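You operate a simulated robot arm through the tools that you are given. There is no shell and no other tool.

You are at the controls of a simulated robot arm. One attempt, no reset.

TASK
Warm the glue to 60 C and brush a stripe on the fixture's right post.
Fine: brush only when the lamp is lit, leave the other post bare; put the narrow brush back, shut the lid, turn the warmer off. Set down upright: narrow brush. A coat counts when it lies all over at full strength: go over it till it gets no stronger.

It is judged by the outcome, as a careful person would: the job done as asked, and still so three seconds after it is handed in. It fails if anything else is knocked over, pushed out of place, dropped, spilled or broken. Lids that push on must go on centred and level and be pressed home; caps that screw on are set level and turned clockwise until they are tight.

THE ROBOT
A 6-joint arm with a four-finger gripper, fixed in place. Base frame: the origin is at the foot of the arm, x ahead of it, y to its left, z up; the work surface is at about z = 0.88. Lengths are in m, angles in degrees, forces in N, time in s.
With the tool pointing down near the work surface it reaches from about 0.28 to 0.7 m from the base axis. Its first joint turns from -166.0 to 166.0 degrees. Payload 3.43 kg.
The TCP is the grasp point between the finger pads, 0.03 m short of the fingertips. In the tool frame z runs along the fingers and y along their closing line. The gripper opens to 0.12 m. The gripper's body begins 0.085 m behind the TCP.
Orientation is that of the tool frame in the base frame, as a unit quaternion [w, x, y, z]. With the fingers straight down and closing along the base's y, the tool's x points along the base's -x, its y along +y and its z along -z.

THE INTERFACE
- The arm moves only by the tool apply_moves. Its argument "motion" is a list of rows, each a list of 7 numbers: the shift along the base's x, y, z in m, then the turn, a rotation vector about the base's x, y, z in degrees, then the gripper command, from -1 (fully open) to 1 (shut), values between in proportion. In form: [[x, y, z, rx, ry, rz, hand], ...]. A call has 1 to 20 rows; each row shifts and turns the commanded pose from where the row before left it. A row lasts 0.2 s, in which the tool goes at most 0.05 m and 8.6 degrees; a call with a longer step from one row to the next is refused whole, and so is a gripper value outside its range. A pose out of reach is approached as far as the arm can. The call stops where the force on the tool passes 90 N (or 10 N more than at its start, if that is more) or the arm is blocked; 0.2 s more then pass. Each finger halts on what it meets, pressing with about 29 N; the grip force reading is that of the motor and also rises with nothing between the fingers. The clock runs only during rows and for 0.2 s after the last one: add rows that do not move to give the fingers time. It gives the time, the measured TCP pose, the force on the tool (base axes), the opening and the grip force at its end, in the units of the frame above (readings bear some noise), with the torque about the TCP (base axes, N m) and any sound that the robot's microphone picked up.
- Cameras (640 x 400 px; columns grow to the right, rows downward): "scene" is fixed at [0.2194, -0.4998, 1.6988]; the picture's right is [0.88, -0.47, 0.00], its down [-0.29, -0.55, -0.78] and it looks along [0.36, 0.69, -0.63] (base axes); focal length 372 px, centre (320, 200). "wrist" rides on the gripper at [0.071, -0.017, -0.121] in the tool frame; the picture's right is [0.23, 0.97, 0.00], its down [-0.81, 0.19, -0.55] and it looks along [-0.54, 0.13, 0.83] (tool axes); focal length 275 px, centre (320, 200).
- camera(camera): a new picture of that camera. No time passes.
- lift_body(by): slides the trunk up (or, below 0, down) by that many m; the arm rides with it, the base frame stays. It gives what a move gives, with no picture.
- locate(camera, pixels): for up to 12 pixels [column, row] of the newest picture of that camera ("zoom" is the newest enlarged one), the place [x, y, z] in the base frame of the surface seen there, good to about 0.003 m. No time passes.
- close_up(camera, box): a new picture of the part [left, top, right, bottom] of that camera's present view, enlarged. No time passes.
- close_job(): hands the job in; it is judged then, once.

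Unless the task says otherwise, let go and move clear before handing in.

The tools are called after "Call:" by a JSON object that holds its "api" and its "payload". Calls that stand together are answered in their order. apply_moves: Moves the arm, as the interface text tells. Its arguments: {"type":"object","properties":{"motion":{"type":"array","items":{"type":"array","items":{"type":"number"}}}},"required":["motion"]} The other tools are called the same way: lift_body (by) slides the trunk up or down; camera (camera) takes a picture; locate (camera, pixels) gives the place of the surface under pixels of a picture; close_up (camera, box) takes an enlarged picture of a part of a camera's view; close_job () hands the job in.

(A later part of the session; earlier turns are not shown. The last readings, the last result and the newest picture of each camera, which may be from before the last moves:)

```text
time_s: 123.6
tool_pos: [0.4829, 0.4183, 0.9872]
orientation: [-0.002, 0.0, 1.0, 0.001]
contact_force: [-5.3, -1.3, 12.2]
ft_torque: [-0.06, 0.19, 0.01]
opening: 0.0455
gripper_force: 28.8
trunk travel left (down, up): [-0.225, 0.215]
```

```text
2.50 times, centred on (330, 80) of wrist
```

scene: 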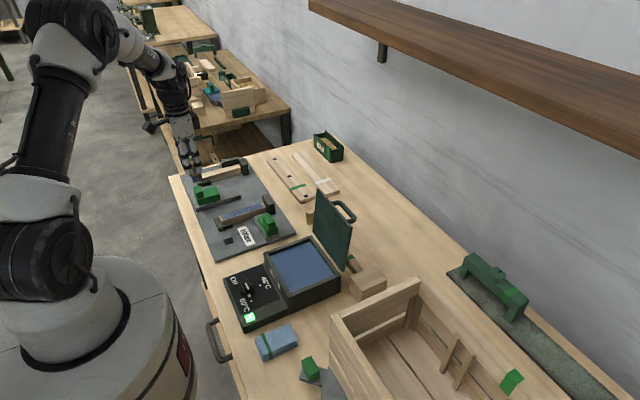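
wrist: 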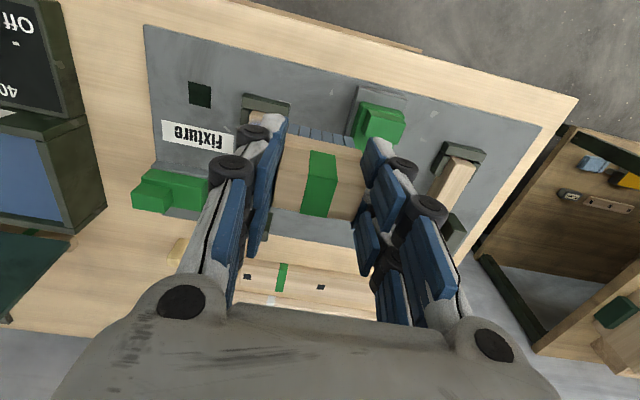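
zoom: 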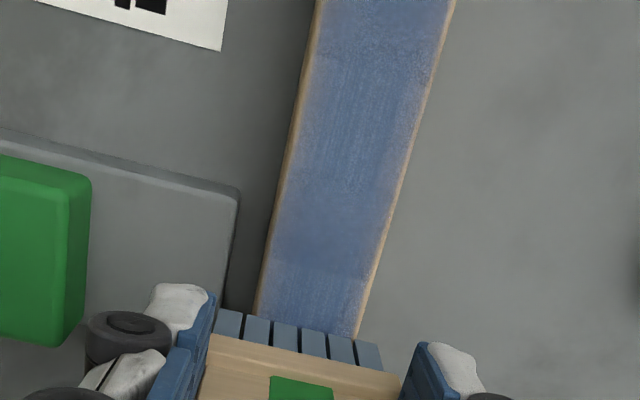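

Lamp lit and coat still gaining slightly. Another slow return pass.

Call:
{"api": "apply_moves", "payload": {"motion": [[-0.007, 0, 0, 0, 0, 0, 1], [-0.007, 0, 0, 0, 0, 0, 1], [-0.007, 0, 0, 0, 0, 0, 1], [-0.007, 0, 0, 0, 0, 0, 1], [-0.007, 0, 0, 0, 0, 0, 1], [-0.007, 0, 0, 0, 0, 0, 1], [-0.007, 0, 0, 0, 0, 0, 1], [-0.007, 0, 0, 0, 0, 0, 1], [-0.007, 0, 0, 0, 0, 0, 1], [-0.007, 0, 0, 0, 0, 0, 1], [-0.007, 0, 0, 0, 0, 0, 1], [-0.007, 0, 0, 0, 0, 0, 1], [-0.007, 0, 0, 0, 0, 0, 1], [-0.007, 0, 0, 0, 0, 0, 1], [-0.007, 0, 0, 0, 0, 0, 1], [-0.007, 0, 0, 0, 0, 0, 1], [-0.007, 0, 0, 0, 0, 0, 1], [-0.007, 0, 0, 0, 0, 0, 1], [-0.005, 0, 0, 0, 0, 0, 1], [0, 0, 0, 0, 0, 0, 1]]}}

Call:
{"api": "apply_moves", "payload": {"motion": [[0.004, 0, 0.0003, 0, 0, 0, 1], [-0.004, 0, 0, 0, 0, 0, 1], [0.004, 0, 0, 0, 0, 0, 1], [-0.004, 0, 0, 0, 0, 0, 1], [0, 0, 0.01, 0, 0, 0, 1], [0, 0, 0.03, 0, 0, 0, 1], [0, 0, 0.04, 0, 0, 0, 1], [-0.02, 0.03, 0.03, 0, 0, 0, 1], [-0.02, 0.03, 0.02, 0, 0, 0, 1]]}}

Call:
{"api": "close_up", "payload": {"camera": "scene", "box": [222, 198, 264, 226]}}

Call:
{"api": "close_up", "payload": {"camera": "scene", "box": [200, 180, 280, 250]}}

```text
time_s: 127.8
tool_pos: [0.3546, 0.4175, 0.9868]
orientation: [0.0, 0.0, 1.0, 0.001]
contact_force: [5.4, 0.0, 14.0]
ft_torque: [-0.04, -0.41, 0.01]
opening: 0.0455
gripper_force: 29.8
trunk travel left (down, up): [-0.225, 0.215]
```

```text
time_s: 129.8
tool_pos: [0.3146, 0.4785, 1.1183]
orientation: [0.0, 0.001, 1.0, 0.001]
contact_force: [-0.2, 0.2, -0.7]
ft_torque: [0.03, -0.01, -0.02]
opening: 0.0452
gripper_force: 29.5
trunk travel left (down, up): [-0.225, 0.215]
```

```text
14.29 times, centred on (243, 212) of scene
```

zoom: 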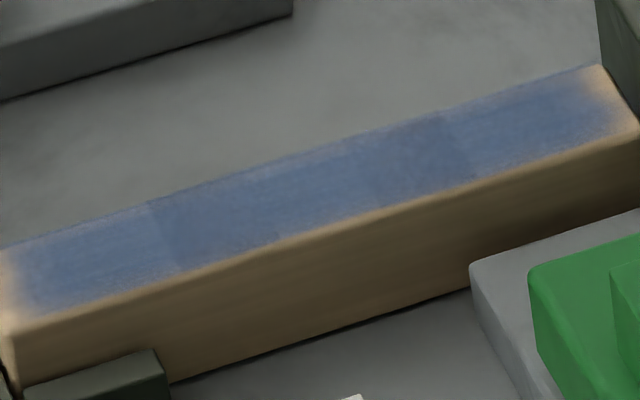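

```text
5.71 times, centred on (240, 215) of scene
```

zoom: 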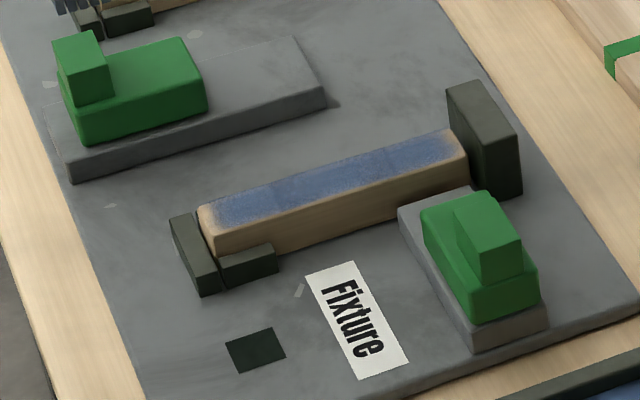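

Still slowly gaining, with the end cells lighter than the middle ones. I'll re-dip for a fresh load and then do more passes.

Call:
{"api": "apply_moves", "payload": {"motion": [[0.02, -0.039, -0.01, 0, 0, 0, 1], [0.02, -0.039, -0.01, 0, 0, 0, 1], [0.02, -0.039, 0, 0, 0, 0, 1], [0.02, -0.039, 0, 0, 0, 0, 1], [0.02, -0.039, 0, 0, 0, 0, 1], [0.02, -0.039, 0, 0, 0, 0, 1], [0.02, -0.039, 0, 0, 0, 0, 1], [0.02, -0.039, 0, 0, 0, 0, 1], [0.006, -0.039, 0, 0, 0, 0, 1], [0, -0.021, 0, 0, 0, 0, 1], [0, 0, -0.04, 0, 0, 0, 1], [0, 0, -0.04, 0, 0, 0, 1], [0, 0, -0.008, 0, 0, 0, 1], [0, 0, 0, 0, 0, 0, 1]]}}

Call:
{"api": "close_up", "payload": {"camera": "scene", "box": [250, 210, 350, 310]}}

```text
time_s: 132.8
tool_pos: [0.4805, 0.1073, 1.0094]
orientation: [0.0, -0.001, 1.0, 0.001]
contact_force: [-0.3, 0.1, 0.3]
ft_torque: [-0.02, -0.03, 0.01]
opening: 0.0454
gripper_force: 29.2
trunk travel left (down, up): [-0.225, 0.215]
```

```text
4.00 times, centred on (300, 260) of scene
```

zoom: 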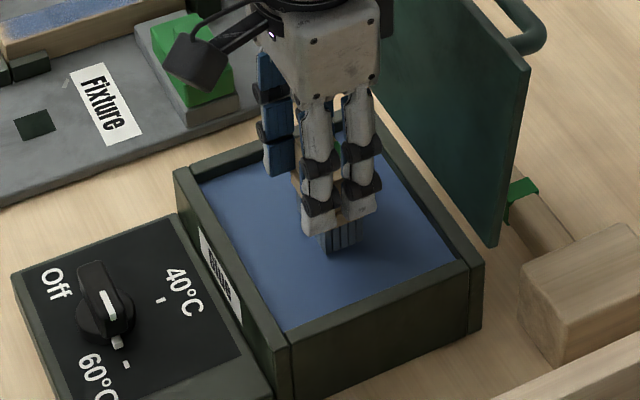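

Call:
{"api": "apply_moves", "payload": {"motion": [[0, 0, -0.0035, 0, 0, 0, 1], [0, 0, -0.001, 0, 0, 0, 1], [0, 0, 0, 0, 0, 0, 1]]}}

Call:
{"api": "apply_moves", "payload": {"motion": [[0, 0, -0.001, 0, 0, 0, 1], [0, 0, 0, 0, 0, 0, 1], [0, 0, 0, 0, 0, 0, 1]]}}

```text
time_s: 133.6
tool_pos: [0.4818, 0.1065, 1.0055]
orientation: [0.001, 0.0, 1.0, 0.001]
contact_force: [-0.8, -2.8, 12.5]
ft_torque: [-0.33, 0.07, -0.02]
opening: 0.0456
gripper_force: 28.9
trunk travel left (down, up): [-0.225, 0.215]
```

```text
time_s: 134.4
tool_pos: [0.4802, 0.1064, 1.0051]
orientation: [0.001, 0.0, 1.0, 0.001]
contact_force: [0.0, 0.0, 29.2]
ft_torque: [-0.16, 0.0, 0.02]
opening: 0.0455
gripper_force: 29.3
trunk travel left (down, up): [-0.225, 0.215]
```

Dipped. Back over to the post's near end.

Call:
{"api": "apply_moves", "payload": {"motion": [[0, 0, 0.015, 0, 0, 0, 1], [0, 0, 0.025, 0, 0, 0, 1], [0, 0, 0.03, 0, 0, 0, 1], [0, 0, 0, 0, 0, 0, 1], [-0.015, 0.039, 0, 0, 0, 0, 1], [-0.015, 0.039, 0, 0, 0, 0, 1], [-0.015, 0.039, 0, 0, 0, 0, 1], [-0.015, 0.039, 0, 0, 0, 0, 1], [-0.015, 0.039, 0, 0, 0, 0, 1], [-0.015, 0.039, 0, 0, 0, 0, 1], [-0.016, 0.039, 0, 0, 0, 0, 1], [-0.02, 0.039, 0, 0, 0, 0, 1], [0, 0, -0.04, 0, 0, 0, 1], [0, 0, -0.035, 0, 0, 0, 1], [0, 0, -0.008, 0, 0, 0, 1], [0, 0, -0.002, 0, 0, 0, 1], [0, 0, 0, 0, 0, 0, 1]]}}

```text
time_s: 138.0
tool_pos: [0.3542, 0.4183, 0.9871]
orientation: [-0.001, 0.0, 1.0, 0.001]
contact_force: [0.5, 0.5, -1.1]
ft_torque: [0.0, -0.02, 0.03]
opening: 0.0455
gripper_force: 29.6
trunk travel left (down, up): [-0.225, 0.215]
```

Call:
{"api": "apply_moves", "payload": {"motion": [[0, 0, -0.0012, 0, 0, 0, 1], [0, 0, -0.0004, 0, 0, 0, 1], [-0.004, 0, 0, 0, 0, 0, 1], [0.007, 0, 0, 0, 0, 0, 1], [0.007, 0, 0, 0, 0, 0, 1], [0.007, 0, 0, 0, 0, 0, 1], [-0.007, 0, 0, 0, 0, 0, 1], [-0.007, 0, 0, 0, 0, 0, 1], [-0.007, 0, 0, 0, 0, 0, 1], [0.007, 0, 0, 0, 0, 0, 1], [0.007, 0, 0, 0, 0, 0, 1], [0.007, 0, 0, 0, 0, 0, 1], [-0.007, 0, 0, 0, 0, 0, 1], [-0.007, 0, 0, 0, 0, 0, 1], [-0.007, 0, 0, 0, 0, 0, 1], [0.007, 0, 0, 0, 0, 0, 1], [0.007, 0, 0, 0, 0, 0, 1], [0.007, 0, 0, 0, 0, 0, 1]]}}

Call:
{"api": "apply_moves", "payload": {"motion": [[0.007, 0, 0, 0, 0, 0, 1], [0.007, 0, 0, 0, 0, 0, 1], [0.007, 0, 0, 0, 0, 0, 1], [0.007, 0, 0, 0, 0, 0, 1], [0.007, 0, 0, 0, 0, 0, 1], [0.007, 0, 0, 0, 0, 0, 1], [0.007, 0, 0, 0, 0, 0, 1], [0.007, 0, 0, 0, 0, 0, 1], [0.007, 0, 0, 0, 0, 0, 1], [0.007, 0, 0, 0, 0, 0, 1], [0.007, 0, 0, 0, 0, 0, 1], [0.007, 0, 0, 0, 0, 0, 1], [0.007, 0, 0, 0, 0, 0, 1], [0.007, 0, 0, 0, 0, 0, 1], [0.007, 0, 0, 0, 0, 0, 1], [0.006, 0, 0, 0, 0, 0, 1]]}}

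Call:
{"api": "close_up", "payload": {"camera": "scene", "box": [200, 180, 280, 250]}}

Call:
{"api": "close_up", "payload": {"camera": "wrist", "box": [250, 0, 410, 160]}}

```text
time_s: 141.8
tool_pos: [0.371, 0.418, 0.9863]
orientation: [0.0, 0.0, 1.0, 0.001]
contact_force: [-2.7, -0.3, 6.9]
ft_torque: [0.0, 0.11, 0.01]
opening: 0.0454
gripper_force: 28.8
trunk travel left (down, up): [-0.225, 0.215]
```

```text
time_s: 145.2
tool_pos: [0.4823, 0.4188, 0.9866]
orientation: [-0.001, 0.0, 1.0, 0.001]
contact_force: [-1.8, 0.5, 6.3]
ft_torque: [-0.05, 0.09, 0.02]
opening: 0.0454
gripper_force: 28.8
trunk travel left (down, up): [-0.225, 0.215]
```

```text
5.71 times, centred on (240, 215) of scene
```

zoom: 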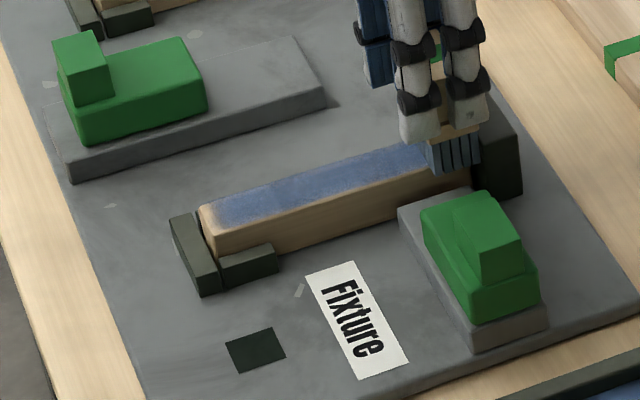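

```text
2.50 times, centred on (330, 80) of wrist
```

zoom: 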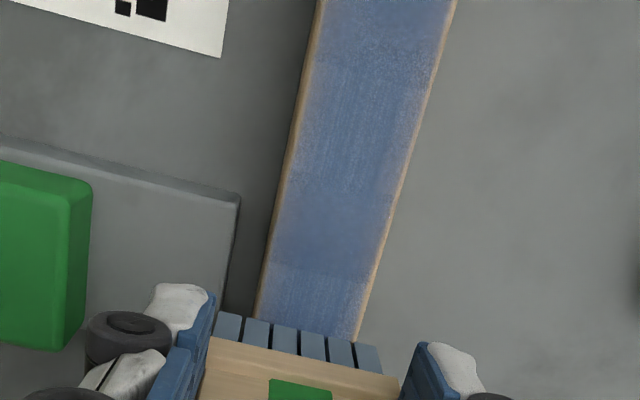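

Very similar to the previous pass now. I'll scrub the far end cell, return, and compare with the baseline view.

Call:
{"api": "apply_moves", "payload": {"motion": [[0.003, 0, -0.0003, 0, 0, 0, 1], [-0.007, 0, 0, 0, 0, 0, 1], [-0.007, 0, 0, 0, 0, 0, 1], [-0.007, 0, 0, 0, 0, 0, 1], [0.007, 0, 0, 0, 0, 0, 1], [0.007, 0, 0, 0, 0, 0, 1], [0.007, 0, 0, 0, 0, 0, 1], [-0.007, 0, 0, 0, 0, 0, 1], [-0.007, 0, 0, 0, 0, 0, 1], [-0.007, 0, 0, 0, 0, 0, 1], [0.007, 0, 0, 0, 0, 0, 1], [0.007, 0, 0, 0, 0, 0, 1], [0.007, 0, 0, 0, 0, 0, 1], [-0.007, 0, 0, 0, 0, 0, 1], [-0.007, 0, 0, 0, 0, 0, 1], [-0.007, 0, 0, 0, 0, 0, 1], [-0.007, 0, 0, 0, 0, 0, 1], [-0.007, 0, 0, 0, 0, 0, 1], [-0.007, 0, 0, 0, 0, 0, 1], [-0.007, 0, 0, 0, 0, 0, 1]]}}

Call:
{"api": "apply_moves", "payload": {"motion": [[-0.007, 0, 0, 0, 0, 0, 1], [-0.007, 0, 0, 0, 0, 0, 1], [-0.007, 0, 0, 0, 0, 0, 1], [-0.007, 0, 0, 0, 0, 0, 1], [-0.007, 0, 0, 0, 0, 0, 1], [-0.007, 0, 0, 0, 0, 0, 1], [-0.007, 0, 0, 0, 0, 0, 1], [-0.007, 0, 0, 0, 0, 0, 1], [-0.007, 0, 0, 0, 0, 0, 1], [-0.007, 0, 0, 0, 0, 0, 1], [-0.007, 0, 0, 0, 0, 0, 1], [-0.006, 0, 0, 0, 0, 0, 1], [0, 0, 0.01, 0, 0, 0, 1], [0, 0, 0.03, 0, 0, 0, 1], [0, 0, 0.04, 0, 0, 0, 1], [-0.02, 0.03, 0.03, 0, 0, 0, 1], [-0.02, 0.03, 0.02, 0, 0, 0, 1]]}}

Call:
{"api": "close_up", "payload": {"camera": "scene", "box": [222, 198, 264, 226]}}

Call:
{"api": "close_up", "payload": {"camera": "scene", "box": [200, 180, 280, 250]}}

```text
time_s: 149.4
tool_pos: [0.4368, 0.4188, 0.9862]
orientation: [0.0, 0.0, 1.0, 0.002]
contact_force: [4.5, 0.2, 18.4]
ft_torque: [-0.03, -0.46, -0.03]
opening: 0.0453
gripper_force: 28.9
trunk travel left (down, up): [-0.225, 0.215]
```

```text
time_s: 153.0
tool_pos: [0.3128, 0.48, 1.115]
orientation: [-0.001, 0.0, 1.0, 0.001]
contact_force: [-1.6, 0.7, -0.1]
ft_torque: [-0.01, -0.04, -0.02]
opening: 0.0454
gripper_force: 29.7
trunk travel left (down, up): [-0.225, 0.215]
```

```text
14.29 times, centred on (243, 212) of scene
```

zoom: 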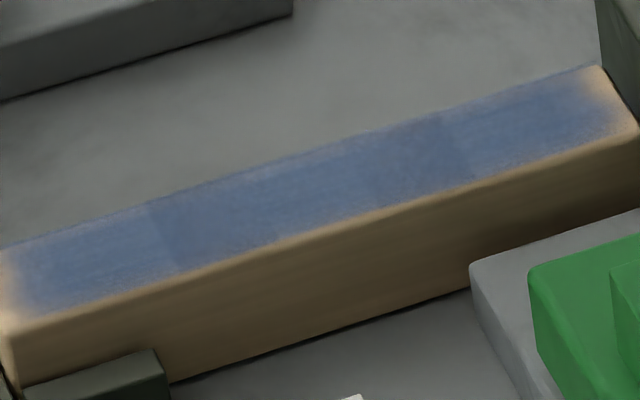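

```text
5.71 times, centred on (240, 215) of scene
```

zoom: 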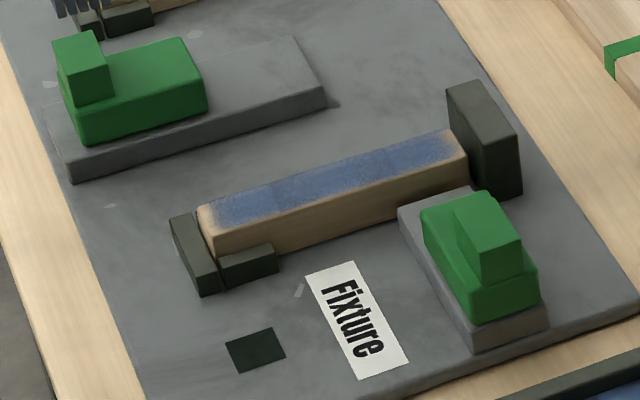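

Nearly identical to the view at 129.8 s. One more full round with a fresh touch to confirm that it no longer gets stronger.

Call:
{"api": "apply_moves", "payload": {"motion": [[0.02, -0.03, -0.02, 0, 0, 0, 1], [0.02, -0.031, -0.03, 0, 0, 0, 1], [0, 0, -0.04, 0, 0, 0, 1], [0, 0, -0.03, 0, 0, 0, 1], [0, 0, -0.0075, 0, 0, 0, 1], [0, 0, -0.001, 0, 0, 0, 1], [0, 0, 0, 0, 0, 0, 1]]}}

```text
time_s: 154.6
tool_pos: [0.3534, 0.4189, 0.9877]
orientation: [0.0, 0.0, 1.0, 0.001]
contact_force: [0.4, -0.3, -0.9]
ft_torque: [-0.02, 0.01, 0.0]
opening: 0.0455
gripper_force: 29.2
trunk travel left (down, up): [-0.225, 0.215]
```

Call:
{"api": "apply_moves", "payload": {"motion": [[0, 0, -0.0014, 0, 0, 0, 1], [0, 0, -0.0006, 0, 0, 0, 1], [-0.004, 0, 0, 0, 0, 0, 1], [0.007, 0, 0, 0, 0, 0, 1], [0.007, 0, 0, 0, 0, 0, 1], [0.007, 0, 0, 0, 0, 0, 1], [0.007, 0, 0, 0, 0, 0, 1], [-0.007, 0, 0, 0, 0, 0, 1], [-0.007, 0, 0, 0, 0, 0, 1], [-0.007, 0, 0, 0, 0, 0, 1], [-0.007, 0, 0, 0, 0, 0, 1], [0.007, 0, 0, 0, 0, 0, 1], [0.007, 0, 0, 0, 0, 0, 1], [0.007, 0, 0, 0, 0, 0, 1], [0.007, 0, 0, 0, 0, 0, 1], [0.007, 0, 0, 0, 0, 0, 1], [0.007, 0, 0, 0, 0, 0, 1], [0.007, 0, 0, 0, 0, 0, 1], [0.007, 0, 0, 0, 0, 0, 1]]}}

Call:
{"api": "apply_moves", "payload": {"motion": [[0.007, 0, 0, 0, 0, 0, 1], [0.007, 0, 0, 0, 0, 0, 1], [0.007, 0, 0, 0, 0, 0, 1], [0.007, 0, 0, 0, 0, 0, 1], [0.007, 0, 0, 0, 0, 0, 1], [0.007, 0, 0, 0, 0, 0, 1], [0.007, 0, 0, 0, 0, 0, 1], [0.007, 0, 0, 0, 0, 0, 1], [0.007, 0, 0, 0, 0, 0, 1], [0.007, 0, 0, 0, 0, 0, 1], [0.006, 0, 0, 0, 0, 0, 1], [0, 0, 0, 0, 0, 0, 1], [-0.007, 0, 0, 0, 0, 0, 1], [-0.007, 0, 0, 0, 0, 0, 1], [-0.007, 0, 0, 0, 0, 0, 1], [0.007, 0, 0, 0, 0, 0, 1], [0.007, 0, 0, 0, 0, 0, 1], [0.007, 0, 0, 0, 0, 0, 1]]}}

Call:
{"api": "apply_moves", "payload": {"motion": [[-0.008, 0, 0, 0, 0, 0, 1], [-0.008, 0, 0, 0, 0, 0, 1], [-0.008, 0, 0, 0, 0, 0, 1], [-0.008, 0, 0, 0, 0, 0, 1], [-0.008, 0, 0, 0, 0, 0, 1], [-0.008, 0, 0, 0, 0, 0, 1], [-0.008, 0, 0, 0, 0, 0, 1], [-0.008, 0, 0, 0, 0, 0, 1], [-0.008, 0, 0, 0, 0, 0, 1], [-0.008, 0, 0, 0, 0, 0, 1], [-0.008, 0, 0, 0, 0, 0, 1], [-0.008, 0, 0, 0, 0, 0, 1], [-0.008, 0, 0, 0, 0, 0, 1], [-0.008, 0, 0, 0, 0, 0, 1], [-0.008, 0, 0, 0, 0, 0, 1], [-0.008, 0, 0, 0, 0, 0, 1]]}}

Call:
{"api": "apply_moves", "payload": {"motion": [[0, 0, 0.01, 0, 0, 0, 1], [0, 0, 0.03, 0, 0, 0, 1], [0, 0, 0.04, 0, 0, 0, 1], [-0.02, 0.03, 0.03, 0, 0, 0, 1], [-0.02, 0.03, 0.02, 0, 0, 0, 1]]}}

Call:
{"api": "close_up", "payload": {"camera": "scene", "box": [222, 198, 264, 226]}}

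Call:
{"api": "close_up", "payload": {"camera": "scene", "box": [200, 180, 280, 250]}}

Call:
{"api": "camera", "payload": {"camera": "scene"}}

```text
time_s: 158.6
tool_pos: [0.405, 0.4165, 0.9871]
orientation: [0.0, 0.0, 1.0, 0.0]
contact_force: [-8.3, -0.3, 22.4]
ft_torque: [0.03, 0.35, 0.03]
opening: 0.0453
gripper_force: 28.8
trunk travel left (down, up): [-0.225, 0.215]
```

```text
time_s: 162.4
tool_pos: [0.4808, 0.416, 0.987]
orientation: [-0.001, 0.0, 1.0, 0.001]
contact_force: [-6.2, 0.0, 18.2]
ft_torque: [0.01, 0.37, 0.01]
opening: 0.0456
gripper_force: 29.0
trunk travel left (down, up): [-0.225, 0.215]
```

```text
time_s: 165.8
tool_pos: [0.3531, 0.4175, 0.9869]
orientation: [0.001, 0.0, 1.0, 0.002]
contact_force: [8.9, 0.5, 28.1]
ft_torque: [-0.03, -0.69, 0.01]
opening: 0.0453
gripper_force: 28.9
trunk travel left (down, up): [-0.225, 0.215]
```

```text
time_s: 167.0
tool_pos: [0.3131, 0.4784, 1.1179]
orientation: [0.0, 0.0, 1.0, 0.001]
contact_force: [0.4, -0.1, 0.0]
ft_torque: [0.01, -0.02, -0.02]
opening: 0.0452
gripper_force: 28.9
trunk travel left (down, up): [-0.225, 0.215]
```

```text
14.29 times, centred on (243, 212) of scene
```

zoom: 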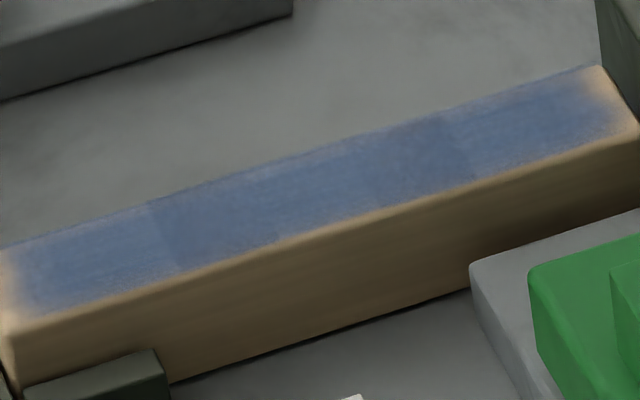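

```text
5.71 times, centred on (240, 215) of scene
```

zoom: 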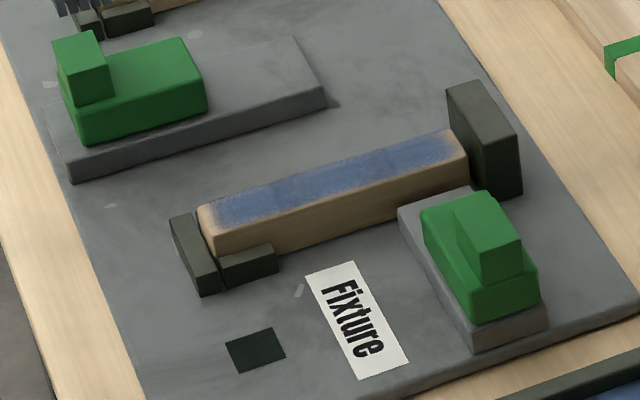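

```text
taken
```

scene: 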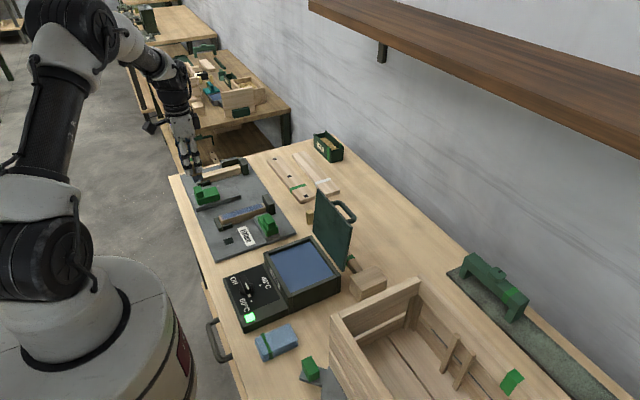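

The picture at 167 s matches those at 153 s and 130 s, so the coat has stopped getting stronger; the other post is bare and nothing else has moved. Now I'll take the brush back: first to (0.50, 0.28, 1.10), turning the tool to −90°.

Call:
{"api": "apply_moves", "payload": {"motion": [[0.0267, -0.0283, 0, 0, 0, 0, 1], [0.0267, -0.0283, 0, 0, 0, 0, 1], [0.0267, -0.0283, 0, 0, 0, 0, 1], [0.0267, -0.0283, 0, 0, 0, 0, 1], [0.0267, -0.0283, 0, 0, 0, 0, 1], [0.0267, -0.0283, 0, 0, 0, 0, 1], [0.0267, -0.0283, 0, 0, 0, 0, 1], [0, 0, 0, 0, 0, -8.1818, 1], [0, 0, 0, 0, 0, -8.1818, 1], [0, 0, 0, 0, 0, -8.1818, 1], [0, 0, 0, 0, 0, -8.1818, 1], [0, 0, 0, 0, 0, -8.1818, 1], [0, 0, 0, 0, 0, -8.1818, 1], [0, 0, 0, 0, 0, -8.1818, 1], [0, 0, 0, 0, 0, -8.1818, 1], [0, 0, 0, 0, 0, -8.1818, 1], [0, 0, 0, 0, 0, -8.1818, 1], [0, 0, 0, 0, 0, -8.182, 1], [0, 0, 0, 0, 0, 0, 1]]}}

Call:
{"api": "camera", "payload": {"camera": "wrist"}}

```text
time_s: 171.0
tool_pos: [0.5011, 0.2785, 1.1156]
orientation: [0.001, 0.708, 0.706, 0.002]
contact_force: [-0.5, 0.0, -1.5]
ft_torque: [-0.01, 0.02, -0.02]
opening: 0.0452
gripper_force: 29.5
trunk travel left (down, up): [-0.225, 0.215]
```

```text
taken
```

wrist: 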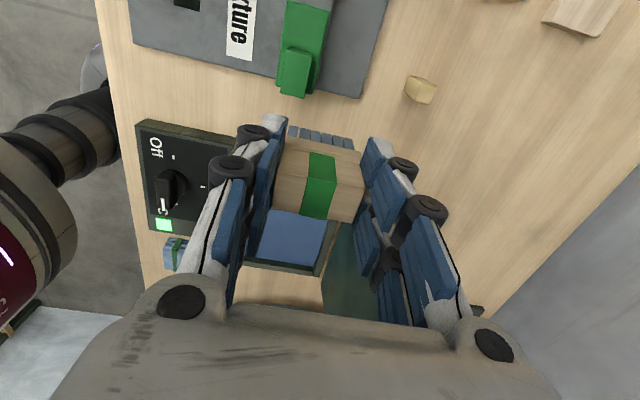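

The brush is steady in the grip. I'll move out toward its place at (0.649, 0.238), then in to y=0.204.

Call:
{"api": "apply_moves", "payload": {"motion": [[0.0247, -0.0067, -0.0185, 0, 0, 0, 1], [0.0247, -0.0067, -0.0185, 0, 0, 0, 1], [0.0247, -0.0067, -0.0185, 0, 0, 0, 1], [0.0247, -0.0067, -0.0185, 0, 0, 0, 1], [0.0247, -0.0067, -0.0185, 0, 0, 0, 1], [0.0247, -0.0067, -0.0185, 0, 0, 0, 1], [0, 0, 0, 0, 0, 0, 1]]}}

Call:
{"api": "camera", "payload": {"camera": "wrist"}}

```text
time_s: 172.6
tool_pos: [0.6478, 0.239, 1.0061]
orientation: [0.001, 0.707, 0.707, 0.001]
contact_force: [-1.3, 0.0, 0.1]
ft_torque: [0.04, 0.04, -0.01]
opening: 0.0456
gripper_force: 28.3
trunk travel left (down, up): [-0.225, 0.215]
```

```text
taken
```

wrist: 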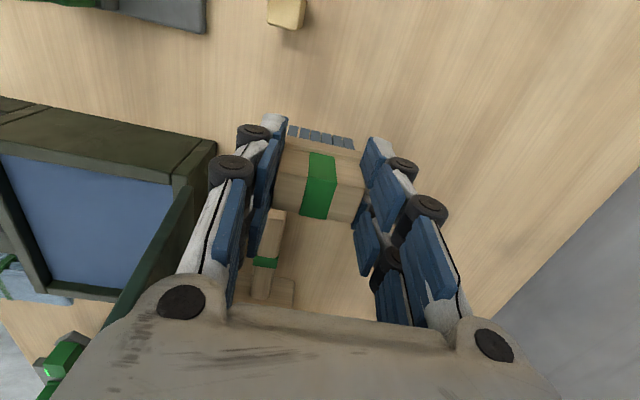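

Same clearances as on the way out. I'll move in to y≈0.204 and descend to just above the table.

Call:
{"api": "apply_moves", "payload": {"motion": [[0.0006, -0.0175, -0.005, 0, 0, 0, 1], [0.0006, -0.0175, -0.005, 0, 0, 0, 1], [0, 0, -0.02, 0, 0, 0, 1], [0, 0, -0.018, 0, 0, 0, 1], [0, 0, -0.005, 0, 0, 0, 1], [0, 0, 0, 0, 0, 0, 1]]}}

Call:
{"api": "camera", "payload": {"camera": "wrist"}}

```text
time_s: 174.0
tool_pos: [0.651, 0.2044, 0.952]
orientation: [0.001, 0.707, 0.707, 0.001]
contact_force: [-0.1, 0.0, -0.4]
ft_torque: [0.0, -0.01, 0.0]
opening: 0.0454
gripper_force: 29.1
trunk travel left (down, up): [-0.225, 0.215]
```

```text
taken
```

wrist: 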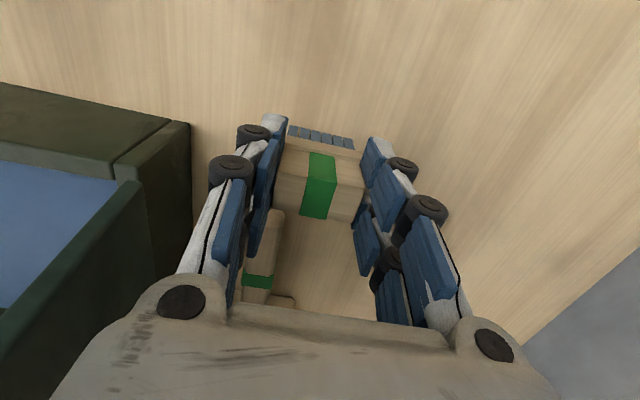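

Just above the table. I'll lower in small steps until light contact.

Call:
{"api": "apply_moves", "payload": {"motion": [[-0.001, 0, -0.003, 0, 0, 0, 1], [0, 0, -0.0015, 0, 0, 0, 1], [0, 0, 0, 0, 0, 0, 1]]}}

Call:
{"api": "apply_moves", "payload": {"motion": [[0, 0, -0.0012, 0, 0, 0, 1], [0, 0, 0, 0, 0, 0, 1]]}}

```text
time_s: 174.8
tool_pos: [0.6494, 0.2049, 0.9464]
orientation: [0.001, 0.707, 0.707, 0.001]
contact_force: [0.3, -0.1, -1.5]
ft_torque: [0.0, 0.02, 0.03]
opening: 0.0456
gripper_force: 29.2
trunk travel left (down, up): [-0.225, 0.215]
```

```text
time_s: 175.4
tool_pos: [0.6491, 0.2031, 0.9447]
orientation: [0.001, 0.707, 0.707, 0.001]
contact_force: [-1.2, 0.2, -0.8]
ft_torque: [0.03, 0.0, -0.02]
opening: 0.0455
gripper_force: 28.9
trunk travel left (down, up): [-0.225, 0.215]
```

Call:
{"api": "apply_moves", "payload": {"motion": [[0, 0, -0.001, 0, 0, 0, 1], [0, 0, 0, 0, 0, 0, 1]]}}

Call:
{"api": "apply_moves", "payload": {"motion": [[0, 0, -0.0008, 0, 0, 0, 1], [0, 0, 0, 0, 0, 0, 1]]}}

```text
time_s: 176.0
tool_pos: [0.6507, 0.2043, 0.9458]
orientation: [0.001, 0.707, 0.707, 0.002]
contact_force: [-0.1, -0.4, 4.1]
ft_torque: [0.01, 0.12, 0.0]
opening: 0.0455
gripper_force: 29.3
trunk travel left (down, up): [-0.225, 0.215]
```

```text
time_s: 176.6
tool_pos: [0.6495, 0.204, 0.9446]
orientation: [0.001, 0.707, 0.707, 0.002]
contact_force: [0.5, 0.0, 9.1]
ft_torque: [-0.12, 0.2, 0.0]
opening: 0.0456
gripper_force: 29.3
trunk travel left (down, up): [-0.225, 0.215]
```

The brush stands on the table (light contact). I'll ease off and open the fingers gradually.

Call:
{"api": "apply_moves", "payload": {"motion": [[0, 0, 0.0006, 0, 0, 0, 0.25], [0, 0, 0, 0, 0, 0, 0.1], [0, 0, 0, 0, 0, 0, -0.1], [0, 0, 0, 0, 0, 0, -0.33], [0, 0, 0, 0, 0, 0, -0.33], [0, 0, 0, 0, 0, 0, -0.33]]}}

Call:
{"api": "camera", "payload": {"camera": "wrist"}}

```text
time_s: 178.0
tool_pos: [0.649, 0.205, 0.9441]
orientation: [0.001, 0.707, 0.707, 0.001]
contact_force: [-0.8, 0.5, 0.1]
ft_torque: [0.0, -0.02, -0.03]
opening: 0.0801
gripper_force: 0.0
trunk travel left (down, up): [-0.225, 0.215]
```

```text
taken
```

wrist: 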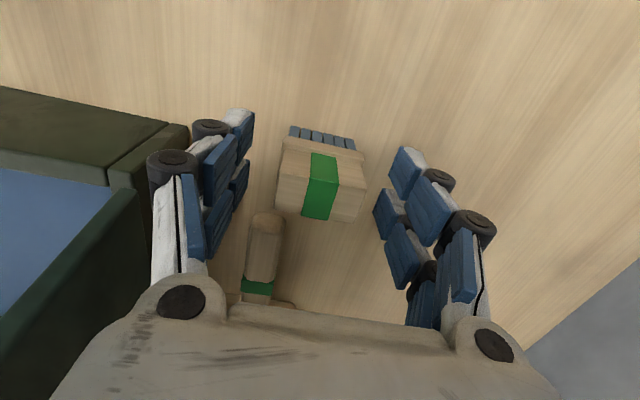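

The brush stands upright on its own with both fingers clear. I'll lift straight up and check it.

Call:
{"api": "apply_moves", "payload": {"motion": [[0, 0, 0.02, 0, 0, 0, -0.33], [0, 0, 0.03, 0, 0, 0, -0.33], [0, 0, 0.04, 0, 0, 0, -0.33], [0, 0, 0.04, 0, 0, 0, -0.33], [0, 0, 0.03, 0, 0, 0, -0.33]]}}

Call:
{"api": "camera", "payload": {"camera": "wrist"}}

```text
time_s: 179.2
tool_pos: [0.6508, 0.2042, 1.1053]
orientation: [0.0, 0.707, 0.707, 0.001]
contact_force: [0.6, -0.4, 0.0]
ft_torque: [-0.05, -0.03, -0.03]
opening: 0.0798
gripper_force: 0.0
trunk travel left (down, up): [-0.225, 0.215]
```

```text
taken
```

wrist: 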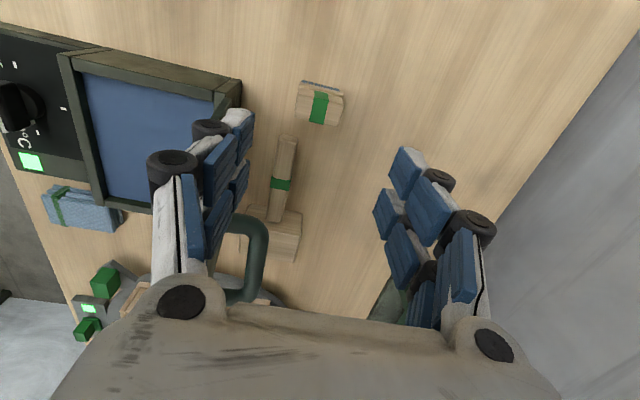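

The brush is back upright at its spot. Next, the lid: I'll come over its handle at about (0.626, 0.104) with a small opening.

Call:
{"api": "apply_moves", "payload": {"motion": [[-0.006, 0, 0.035, 0, 0, 0, -0.1], [-0.006, -0.02, 0.035, 0, 0, 0, 0.3], [-0.006, -0.04, 0.02, 0, 0, 0, 0.5], [-0.006, -0.04, 0.018, 0, 0, 0, 0.5], [0, 0, 0, 0, 0, 0, 0.5]]}}

Call:
{"api": "camera", "payload": {"camera": "wrist"}}

Call:
{"api": "close_up", "payload": {"camera": "scene", "box": [270, 140, 390, 280]}}

```text
time_s: 180.4
tool_pos: [0.6238, 0.1032, 1.2134]
orientation: [0.0, 0.706, 0.708, 0.001]
contact_force: [0.3, -0.1, 0.1]
ft_torque: [-0.01, 0.01, 0.01]
opening: 0.0298
gripper_force: 0.0
trunk travel left (down, up): [-0.225, 0.215]
```

```text
taken
```

wrist: 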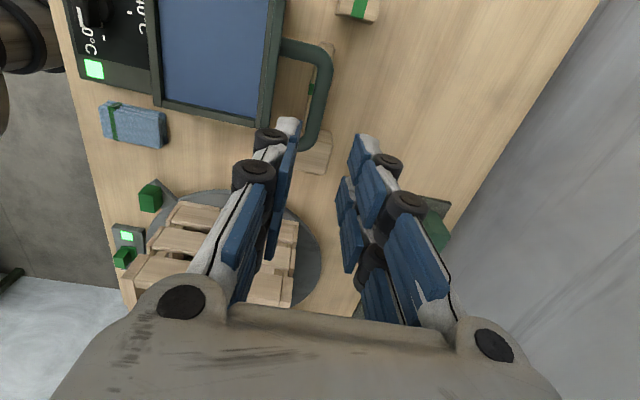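

```text
2.86 times, centred on (330, 210) of scene
```

zoom: 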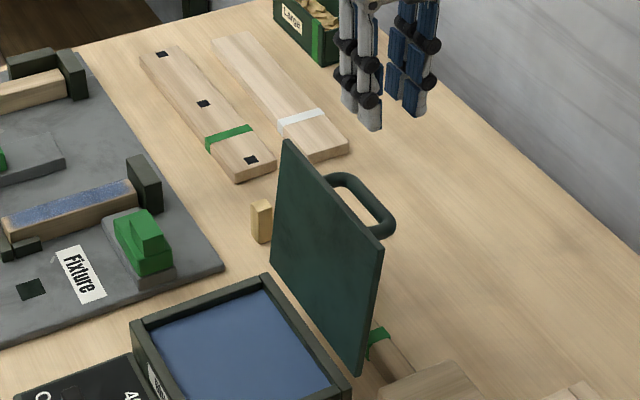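

I'll locate the handle bar's current position precisely.

Call:
{"api": "locate", "payload": {"camera": "wrist", "pixels": [[326, 80], [320, 110], [312, 135], [318, 50], [290, 48], [275, 40], [265, 110], [333, 75]]}}

Call:
{"api": "close_up", "payload": {"camera": "wrist", "box": [240, 20, 380, 180]}}

```text
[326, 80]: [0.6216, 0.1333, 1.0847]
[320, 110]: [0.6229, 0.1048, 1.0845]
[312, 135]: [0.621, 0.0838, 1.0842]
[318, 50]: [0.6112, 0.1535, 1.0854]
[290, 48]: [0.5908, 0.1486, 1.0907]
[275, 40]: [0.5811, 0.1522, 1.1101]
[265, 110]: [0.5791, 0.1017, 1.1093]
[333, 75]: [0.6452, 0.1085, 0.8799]
```

```text
2.50 times, centred on (310, 100) of wrist
```

zoom: 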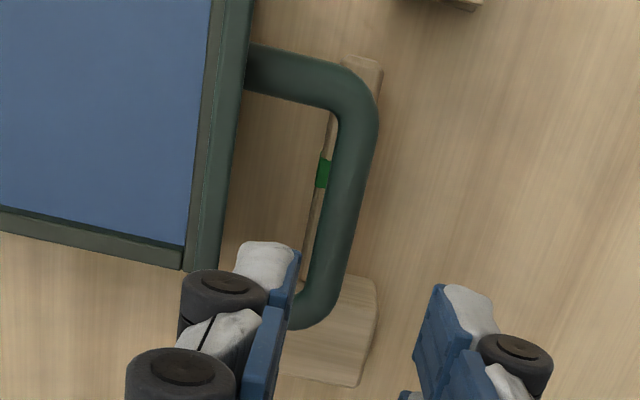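

The bar's centre is about (0.622, ~0.107, 1.078). I'll descend around it with 30 mm opening.

Call:
{"api": "apply_moves", "payload": {"motion": [[-0.0015, 0.003, -0.04, 0, 0, 0, 0.5], [0, 0, -0.04, 0, 0, 0, 0.5], [0, 0, -0.03, 0, 0, 0, 0.5], [0, 0, -0.018, 0, 0, 0, 0.5], [0, 0, -0.009, 0, 0, 0, 0.5], [0, 0, 0, 0, 0, 0, 0.5]]}}

Call:
{"api": "camera", "payload": {"camera": "wrist"}}

```text
time_s: 181.8
tool_pos: [0.6222, 0.1069, 1.076]
orientation: [0.0, 0.707, 0.707, 0.001]
contact_force: [0.1, 0.0, 0.0]
ft_torque: [0.01, -0.01, 0.02]
opening: 0.03
gripper_force: 0.1
trunk travel left (down, up): [-0.225, 0.215]
```

```text
taken
```

wrist: 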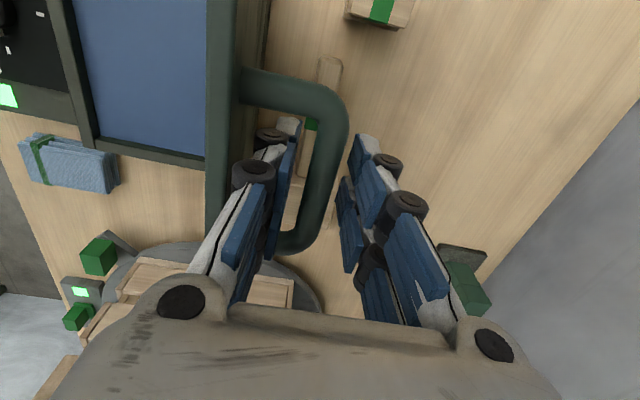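

The bar lies between the fingers. I'll close on it and follow the arc back, with the hinge re-estimated at (0.5615, 0.956) and radius 0.135.

Call:
{"api": "apply_moves", "payload": {"motion": [[0, 0, 0, 0, 0, 0, 1], [0, 0, 0, 0, 0, 0, 1], [0, 0, 0, 0, 0, 0, 1], [-0.01075, 0, 0.0048, 0, 0, 0, 1], [-0.01113, 0, 0.00385, 0, 0, 0, 1], [-0.01142, 0, 0.00288, 0, 0, 0, 1], [-0.01163, 0, 0.00186, 0, 0, 0, 1]]}}

Call:
{"api": "close_up", "payload": {"camera": "scene", "box": [230, 170, 370, 310]}}

```text
time_s: 183.4
tool_pos: [0.5787, 0.1069, 1.0879]
orientation: [-0.001, 0.707, 0.708, -0.002]
contact_force: [-2.4, -2.8, -17.2]
ft_torque: [0.65, -0.12, -1.36]
opening: 0.0132
gripper_force: 44.3
trunk travel left (down, up): [-0.225, 0.215]
```

```text
2.86 times, centred on (300, 240) of scene
```

zoom: 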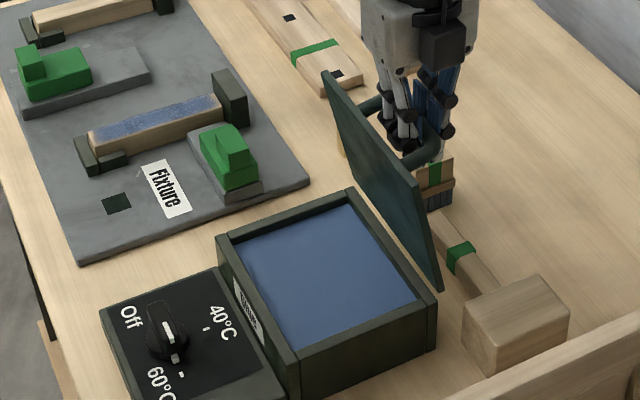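

The lid is turning back. I'll trim 1.5 mm in z (radius mismatch) and continue.

Call:
{"api": "apply_moves", "payload": {"motion": [[-0.01175, 0, -0.0007, 0, 0, 0, 1], [-0.01178, 0, -0.0007, 0, 0, 0, 1], [-0.01171, 0, -0.00121, 0, 0, 0, 1], [-0.01156, 0, -0.00222, 0, 0, 0, 1], [-0.01133, 0, -0.00323, 0, 0, 0, 1], [-0.011, 0, -0.0042, 0, 0, 0, 1]]}}

Call:
{"api": "close_up", "payload": {"camera": "scene", "box": [230, 170, 370, 310]}}

```text
time_s: 184.8
tool_pos: [0.5116, 0.1077, 1.0765]
orientation: [0.0, 0.707, 0.707, 0.001]
contact_force: [7.6, -3.1, -14.0]
ft_torque: [-0.17, -0.11, -0.58]
opening: 0.0141
gripper_force: 43.7
trunk travel left (down, up): [-0.225, 0.215]
```

```text
2.86 times, centred on (300, 240) of scene
```

zoom: 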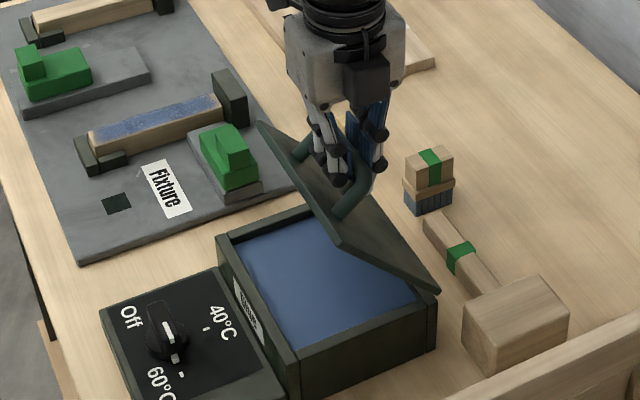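

The lid is at about 45° and the brush stands upright behind it. Continuing the arc.

Call:
{"api": "apply_moves", "payload": {"motion": [[-0.0102, 0, -0.00565, 0, 0, 0, 1], [-0.00981, 0, -0.00645, 0, 0, 0, 1], [-0.00933, 0, -0.0071, 0, 0, 0, 1], [-0.00871, 0, -0.00791, 0, 0, 0, 1], [-0.00809, 0, -0.00856, 0, 0, 0, 1], [-0.00743, 0, -0.00914, 0, 0, 0, 1]]}}

Call:
{"api": "close_up", "payload": {"camera": "scene", "box": [230, 170, 370, 310]}}

```text
time_s: 186.2
tool_pos: [0.4562, 0.1083, 1.0324]
orientation: [0.0, 0.707, 0.707, 0.001]
contact_force: [3.4, -0.5, -1.2]
ft_torque: [0.18, -0.09, -0.5]
opening: 0.0128
gripper_force: 42.8
trunk travel left (down, up): [-0.225, 0.215]
```

```text
2.86 times, centred on (300, 240) of scene
```

zoom: 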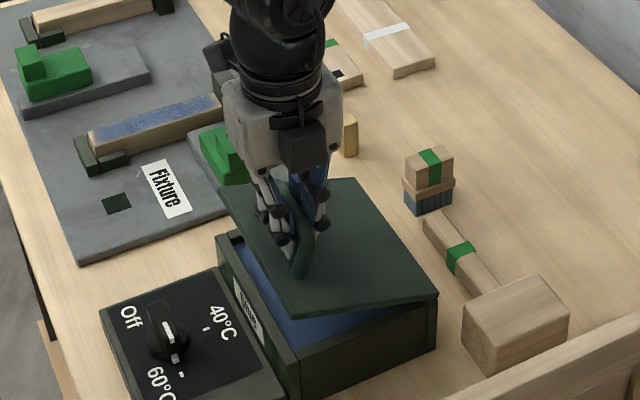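

Nearly shut. I'll finish the arc gently.

Call:
{"api": "apply_moves", "payload": {"motion": [[-0.0072, 0, -0.0088, 0, 0, 0, 1], [-0.0064, 0, -0.0095, 0, 0, 0, 1], [-0.0052, 0, -0.009, 0, 0, 0, 1], [-0.0018, 0, -0.003, 0, 0, 0, 1]]}}

Call:
{"api": "close_up", "payload": {"camera": "scene", "box": [250, 200, 350, 310]}}

```text
time_s: 187.2
tool_pos: [0.4374, 0.109, 1.0018]
orientation: [0.001, 0.707, 0.708, 0.002]
contact_force: [11.7, -1.4, -2.9]
ft_torque: [-0.06, -0.09, 0.11]
opening: 0.0126
gripper_force: 42.9
trunk travel left (down, up): [-0.225, 0.215]
```

```text
3.64 times, centred on (300, 255) of scene
```

zoom: 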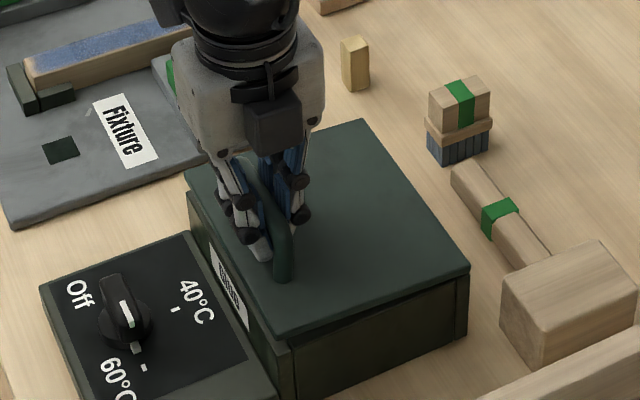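

The lid looks almost closed. I'll relieve the sideways force and press down slightly.

Call:
{"api": "apply_moves", "payload": {"motion": [[0.002, 0, -0.002, 0, 0, 0, 1], [0, 0, -0.002, 0, 0, 0, 1], [0, 0, 0, 0, 0, 0, 1]]}}

Call:
{"api": "close_up", "payload": {"camera": "scene", "box": [260, 230, 350, 310]}}

```text
time_s: 188.0
tool_pos: [0.437, 0.1065, 0.9973]
orientation: [0.0, 0.707, 0.707, 0.0]
contact_force: [-2.7, 2.3, -0.3]
ft_torque: [0.25, 0.04, 0.13]
opening: 0.0126
gripper_force: 42.4
trunk travel left (down, up): [-0.225, 0.215]
```

```text
5.00 times, centred on (305, 270) of scene
```

zoom: 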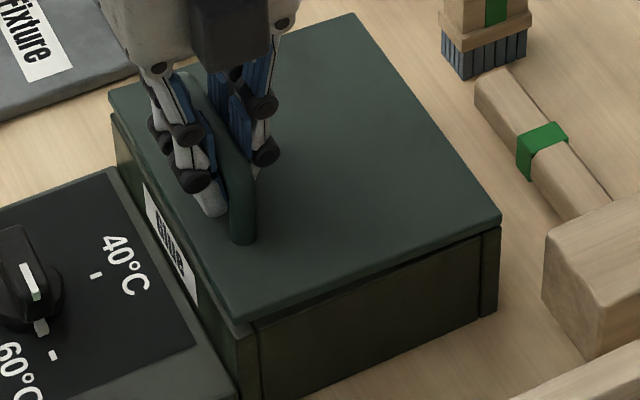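

No resistance yet, so the lid may still have a small gap. I'll press down further in small steps.

Call:
{"api": "apply_moves", "payload": {"motion": [[0, 0, -0.002, 0, 0, 0, 1], [0, 0, 0, 0, 0, 0, 1]]}}

Call:
{"api": "apply_moves", "payload": {"motion": [[-0.0005, 0, -0.002, 0, 0, 0, 1], [0, 0, 0, 0, 0, 0, 1]]}}

Call:
{"api": "close_up", "payload": {"camera": "scene", "box": [260, 230, 350, 310]}}

```text
time_s: 188.6
tool_pos: [0.4362, 0.1073, 0.9967]
orientation: [0.0, 0.707, 0.707, 0.0]
contact_force: [-8.6, 1.2, 3.0]
ft_torque: [-0.29, -0.08, 0.06]
opening: 0.0121
gripper_force: 42.7
trunk travel left (down, up): [-0.225, 0.215]
```

```text
time_s: 189.2
tool_pos: [0.4347, 0.1075, 0.994]
orientation: [0.0, 0.707, 0.707, 0.001]
contact_force: [-11.8, 1.5, 4.5]
ft_torque: [-0.19, -0.17, 0.0]
opening: 0.0124
gripper_force: 42.9
trunk travel left (down, up): [-0.225, 0.215]
```

```text
5.00 times, centred on (305, 270) of scene
```

zoom: 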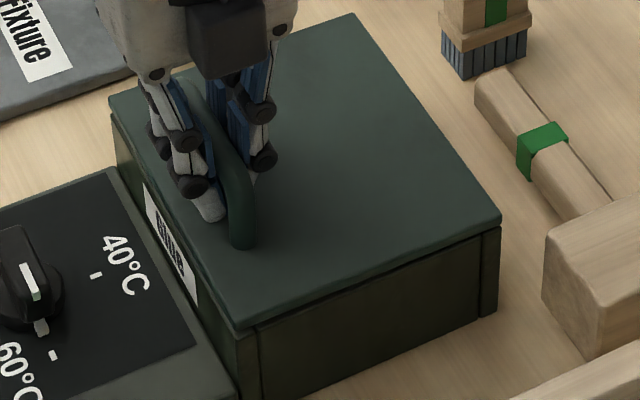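

I'll let go of the handle, lift off, and check how the lid sits.

Call:
{"api": "apply_moves", "payload": {"motion": [[-0.001, 0, 0.002, 0, 0, 0, 0.6], [0, 0, 0, 0, 0, 0, 0.3], [0, 0, 0, 0, 0, 0, 0.3], [0, 0, 0.03, 0, 0, 0, 0.3], [0, 0, 0.04, 0, 0, 0, 0.3], [0, 0, 0.04, 0, 0, 0, 0.3]]}}

Call:
{"api": "close_up", "payload": {"camera": "scene", "box": [255, 225, 345, 315]}}

Call:
{"api": "locate", "payload": {"camera": "scene", "pixels": [[268, 251], [303, 293], [330, 266], [310, 240], [290, 265]]}}

Call:
{"api": "camera", "payload": {"camera": "scene"}}

```text
time_s: 190.6
tool_pos: [0.4341, 0.107, 1.1062]
orientation: [0.0, 0.707, 0.707, 0.002]
contact_force: [-0.6, -0.6, -0.3]
ft_torque: [0.0, -0.03, 0.0]
opening: 0.0422
gripper_force: 0.0
trunk travel left (down, up): [-0.225, 0.215]
```

```text
4.44 times, centred on (300, 270) of scene
```

zoom: 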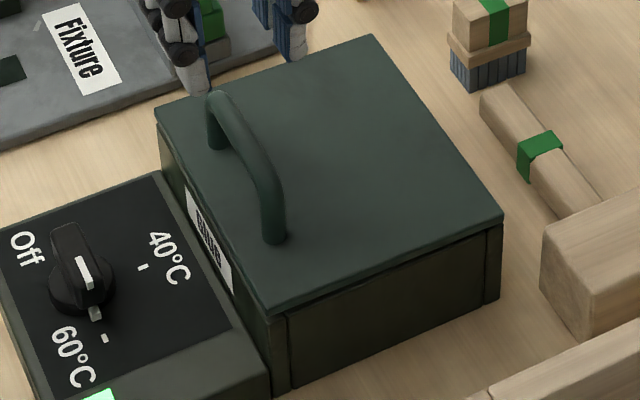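

```text
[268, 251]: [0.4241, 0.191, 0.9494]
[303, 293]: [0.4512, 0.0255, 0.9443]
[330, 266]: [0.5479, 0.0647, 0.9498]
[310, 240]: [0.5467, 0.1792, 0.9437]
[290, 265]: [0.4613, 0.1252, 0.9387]
```

```text
taken
```

scene: 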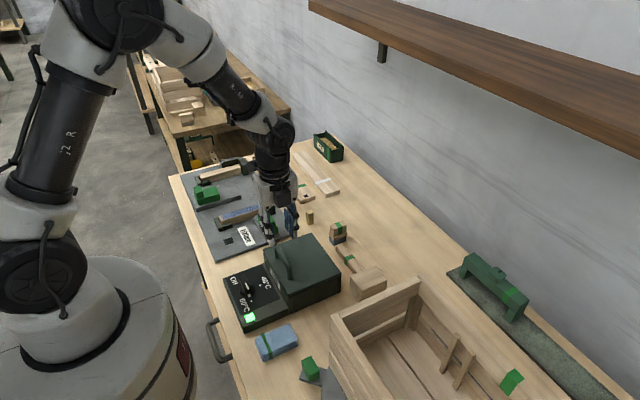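

I'll locate lid points in this fresh picture to check that the front is as low as it was at first (z≈0.960).

Call:
{"api": "locate", "payload": {"camera": "scene", "pixels": [[268, 251], [300, 293], [305, 291], [336, 272], [308, 237], [290, 270], [272, 252], [320, 270], [338, 230], [337, 240]]}}

Call:
{"api": "close_up", "payload": {"camera": "scene", "box": [290, 265, 350, 315]}}

```text
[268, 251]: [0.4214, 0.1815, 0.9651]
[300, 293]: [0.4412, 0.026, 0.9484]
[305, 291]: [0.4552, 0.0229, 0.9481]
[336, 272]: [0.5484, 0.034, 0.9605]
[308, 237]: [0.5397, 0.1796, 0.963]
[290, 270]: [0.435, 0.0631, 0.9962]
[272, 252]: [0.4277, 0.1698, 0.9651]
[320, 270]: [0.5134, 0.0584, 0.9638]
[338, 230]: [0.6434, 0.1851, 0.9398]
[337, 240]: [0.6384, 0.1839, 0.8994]
```

```text
8.00 times, centred on (320, 290) of scene
```

zoom: 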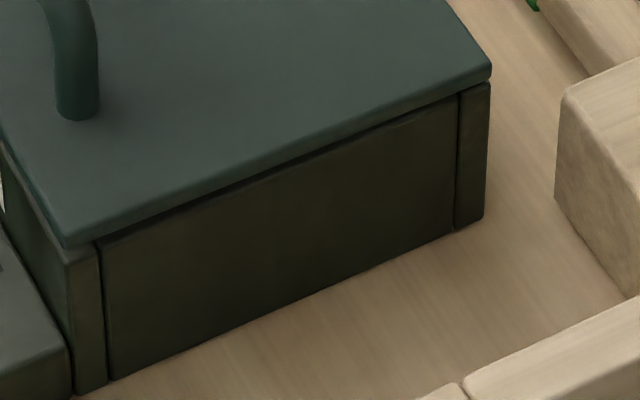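

The front of the lid is still about 4–5 mm high (0.965 vs 0.960 initially), with a wedge-shaped gap. I'll press it down with closed fingertips on the lid surface just behind the handle.

Call:
{"api": "apply_moves", "payload": {"motion": [[0.016, 0, 0, 0, 0, 0, 1], [0.016, 0, 0, 0, 0, 0, 1], [0, 0, -0.03, 0, 0, 0, 1], [0, 0, -0.03, 0, 0, 0, 1], [0, 0, -0.03, 0, 0, 0, 1], [0, 0, -0.01, 0, 0, 0, 1], [0, 0, 0, 0, 0, 0, 1]]}}

Call:
{"api": "apply_moves", "payload": {"motion": [[0, 0, -0.004, 0, 0, 0, 1], [0, 0, -0.003, 0, 0, 0, 1], [0, 0, -0.002, 0, 0, 0, 1], [0, 0, 0, 0, 0, 0, 1]]}}

```text
time_s: 192.2
tool_pos: [0.4689, 0.108, 1.0063]
orientation: [-0.001, 0.707, 0.707, 0.001]
contact_force: [0.4, -0.2, -0.3]
ft_torque: [0.02, 0.0, -0.04]
opening: 0.0
gripper_force: 29.3
trunk travel left (down, up): [-0.225, 0.215]
```

```text
time_s: 193.2
tool_pos: [0.4692, 0.1064, 0.9963]
orientation: [0.001, 0.707, 0.707, 0.0]
contact_force: [0.1, -0.9, 0.0]
ft_torque: [-0.01, 0.01, -0.01]
opening: 0.0002
gripper_force: 29.7
trunk travel left (down, up): [-0.225, 0.215]
```

Call:
{"api": "apply_moves", "payload": {"motion": [[0, 0, -0.002, 0, 0, 0, 1], [0, 0, -0.001, 0, 0, 0, 1], [0, 0, 0, 0, 0, 0, 1]]}}

Call:
{"api": "apply_moves", "payload": {"motion": [[0, 0, -0.0015, 0, 0, 0, 1], [0, 0, -0.001, 0, 0, 0, 1], [0, 0, 0, 0, 0, 0, 1]]}}

```text
time_s: 194.0
tool_pos: [0.4687, 0.1071, 0.9935]
orientation: [0.0, 0.707, 0.707, 0.001]
contact_force: [-0.4, 0.5, 0.7]
ft_torque: [0.02, -0.04, 0.0]
opening: 0.0001
gripper_force: 29.2
trunk travel left (down, up): [-0.225, 0.215]
```

```text
time_s: 194.8
tool_pos: [0.4678, 0.107, 0.9912]
orientation: [0.001, 0.708, 0.707, 0.002]
contact_force: [-0.4, -0.3, 0.1]
ft_torque: [0.01, 0.0, 0.0]
opening: 0.0001
gripper_force: 29.3
trunk travel left (down, up): [-0.225, 0.215]
```

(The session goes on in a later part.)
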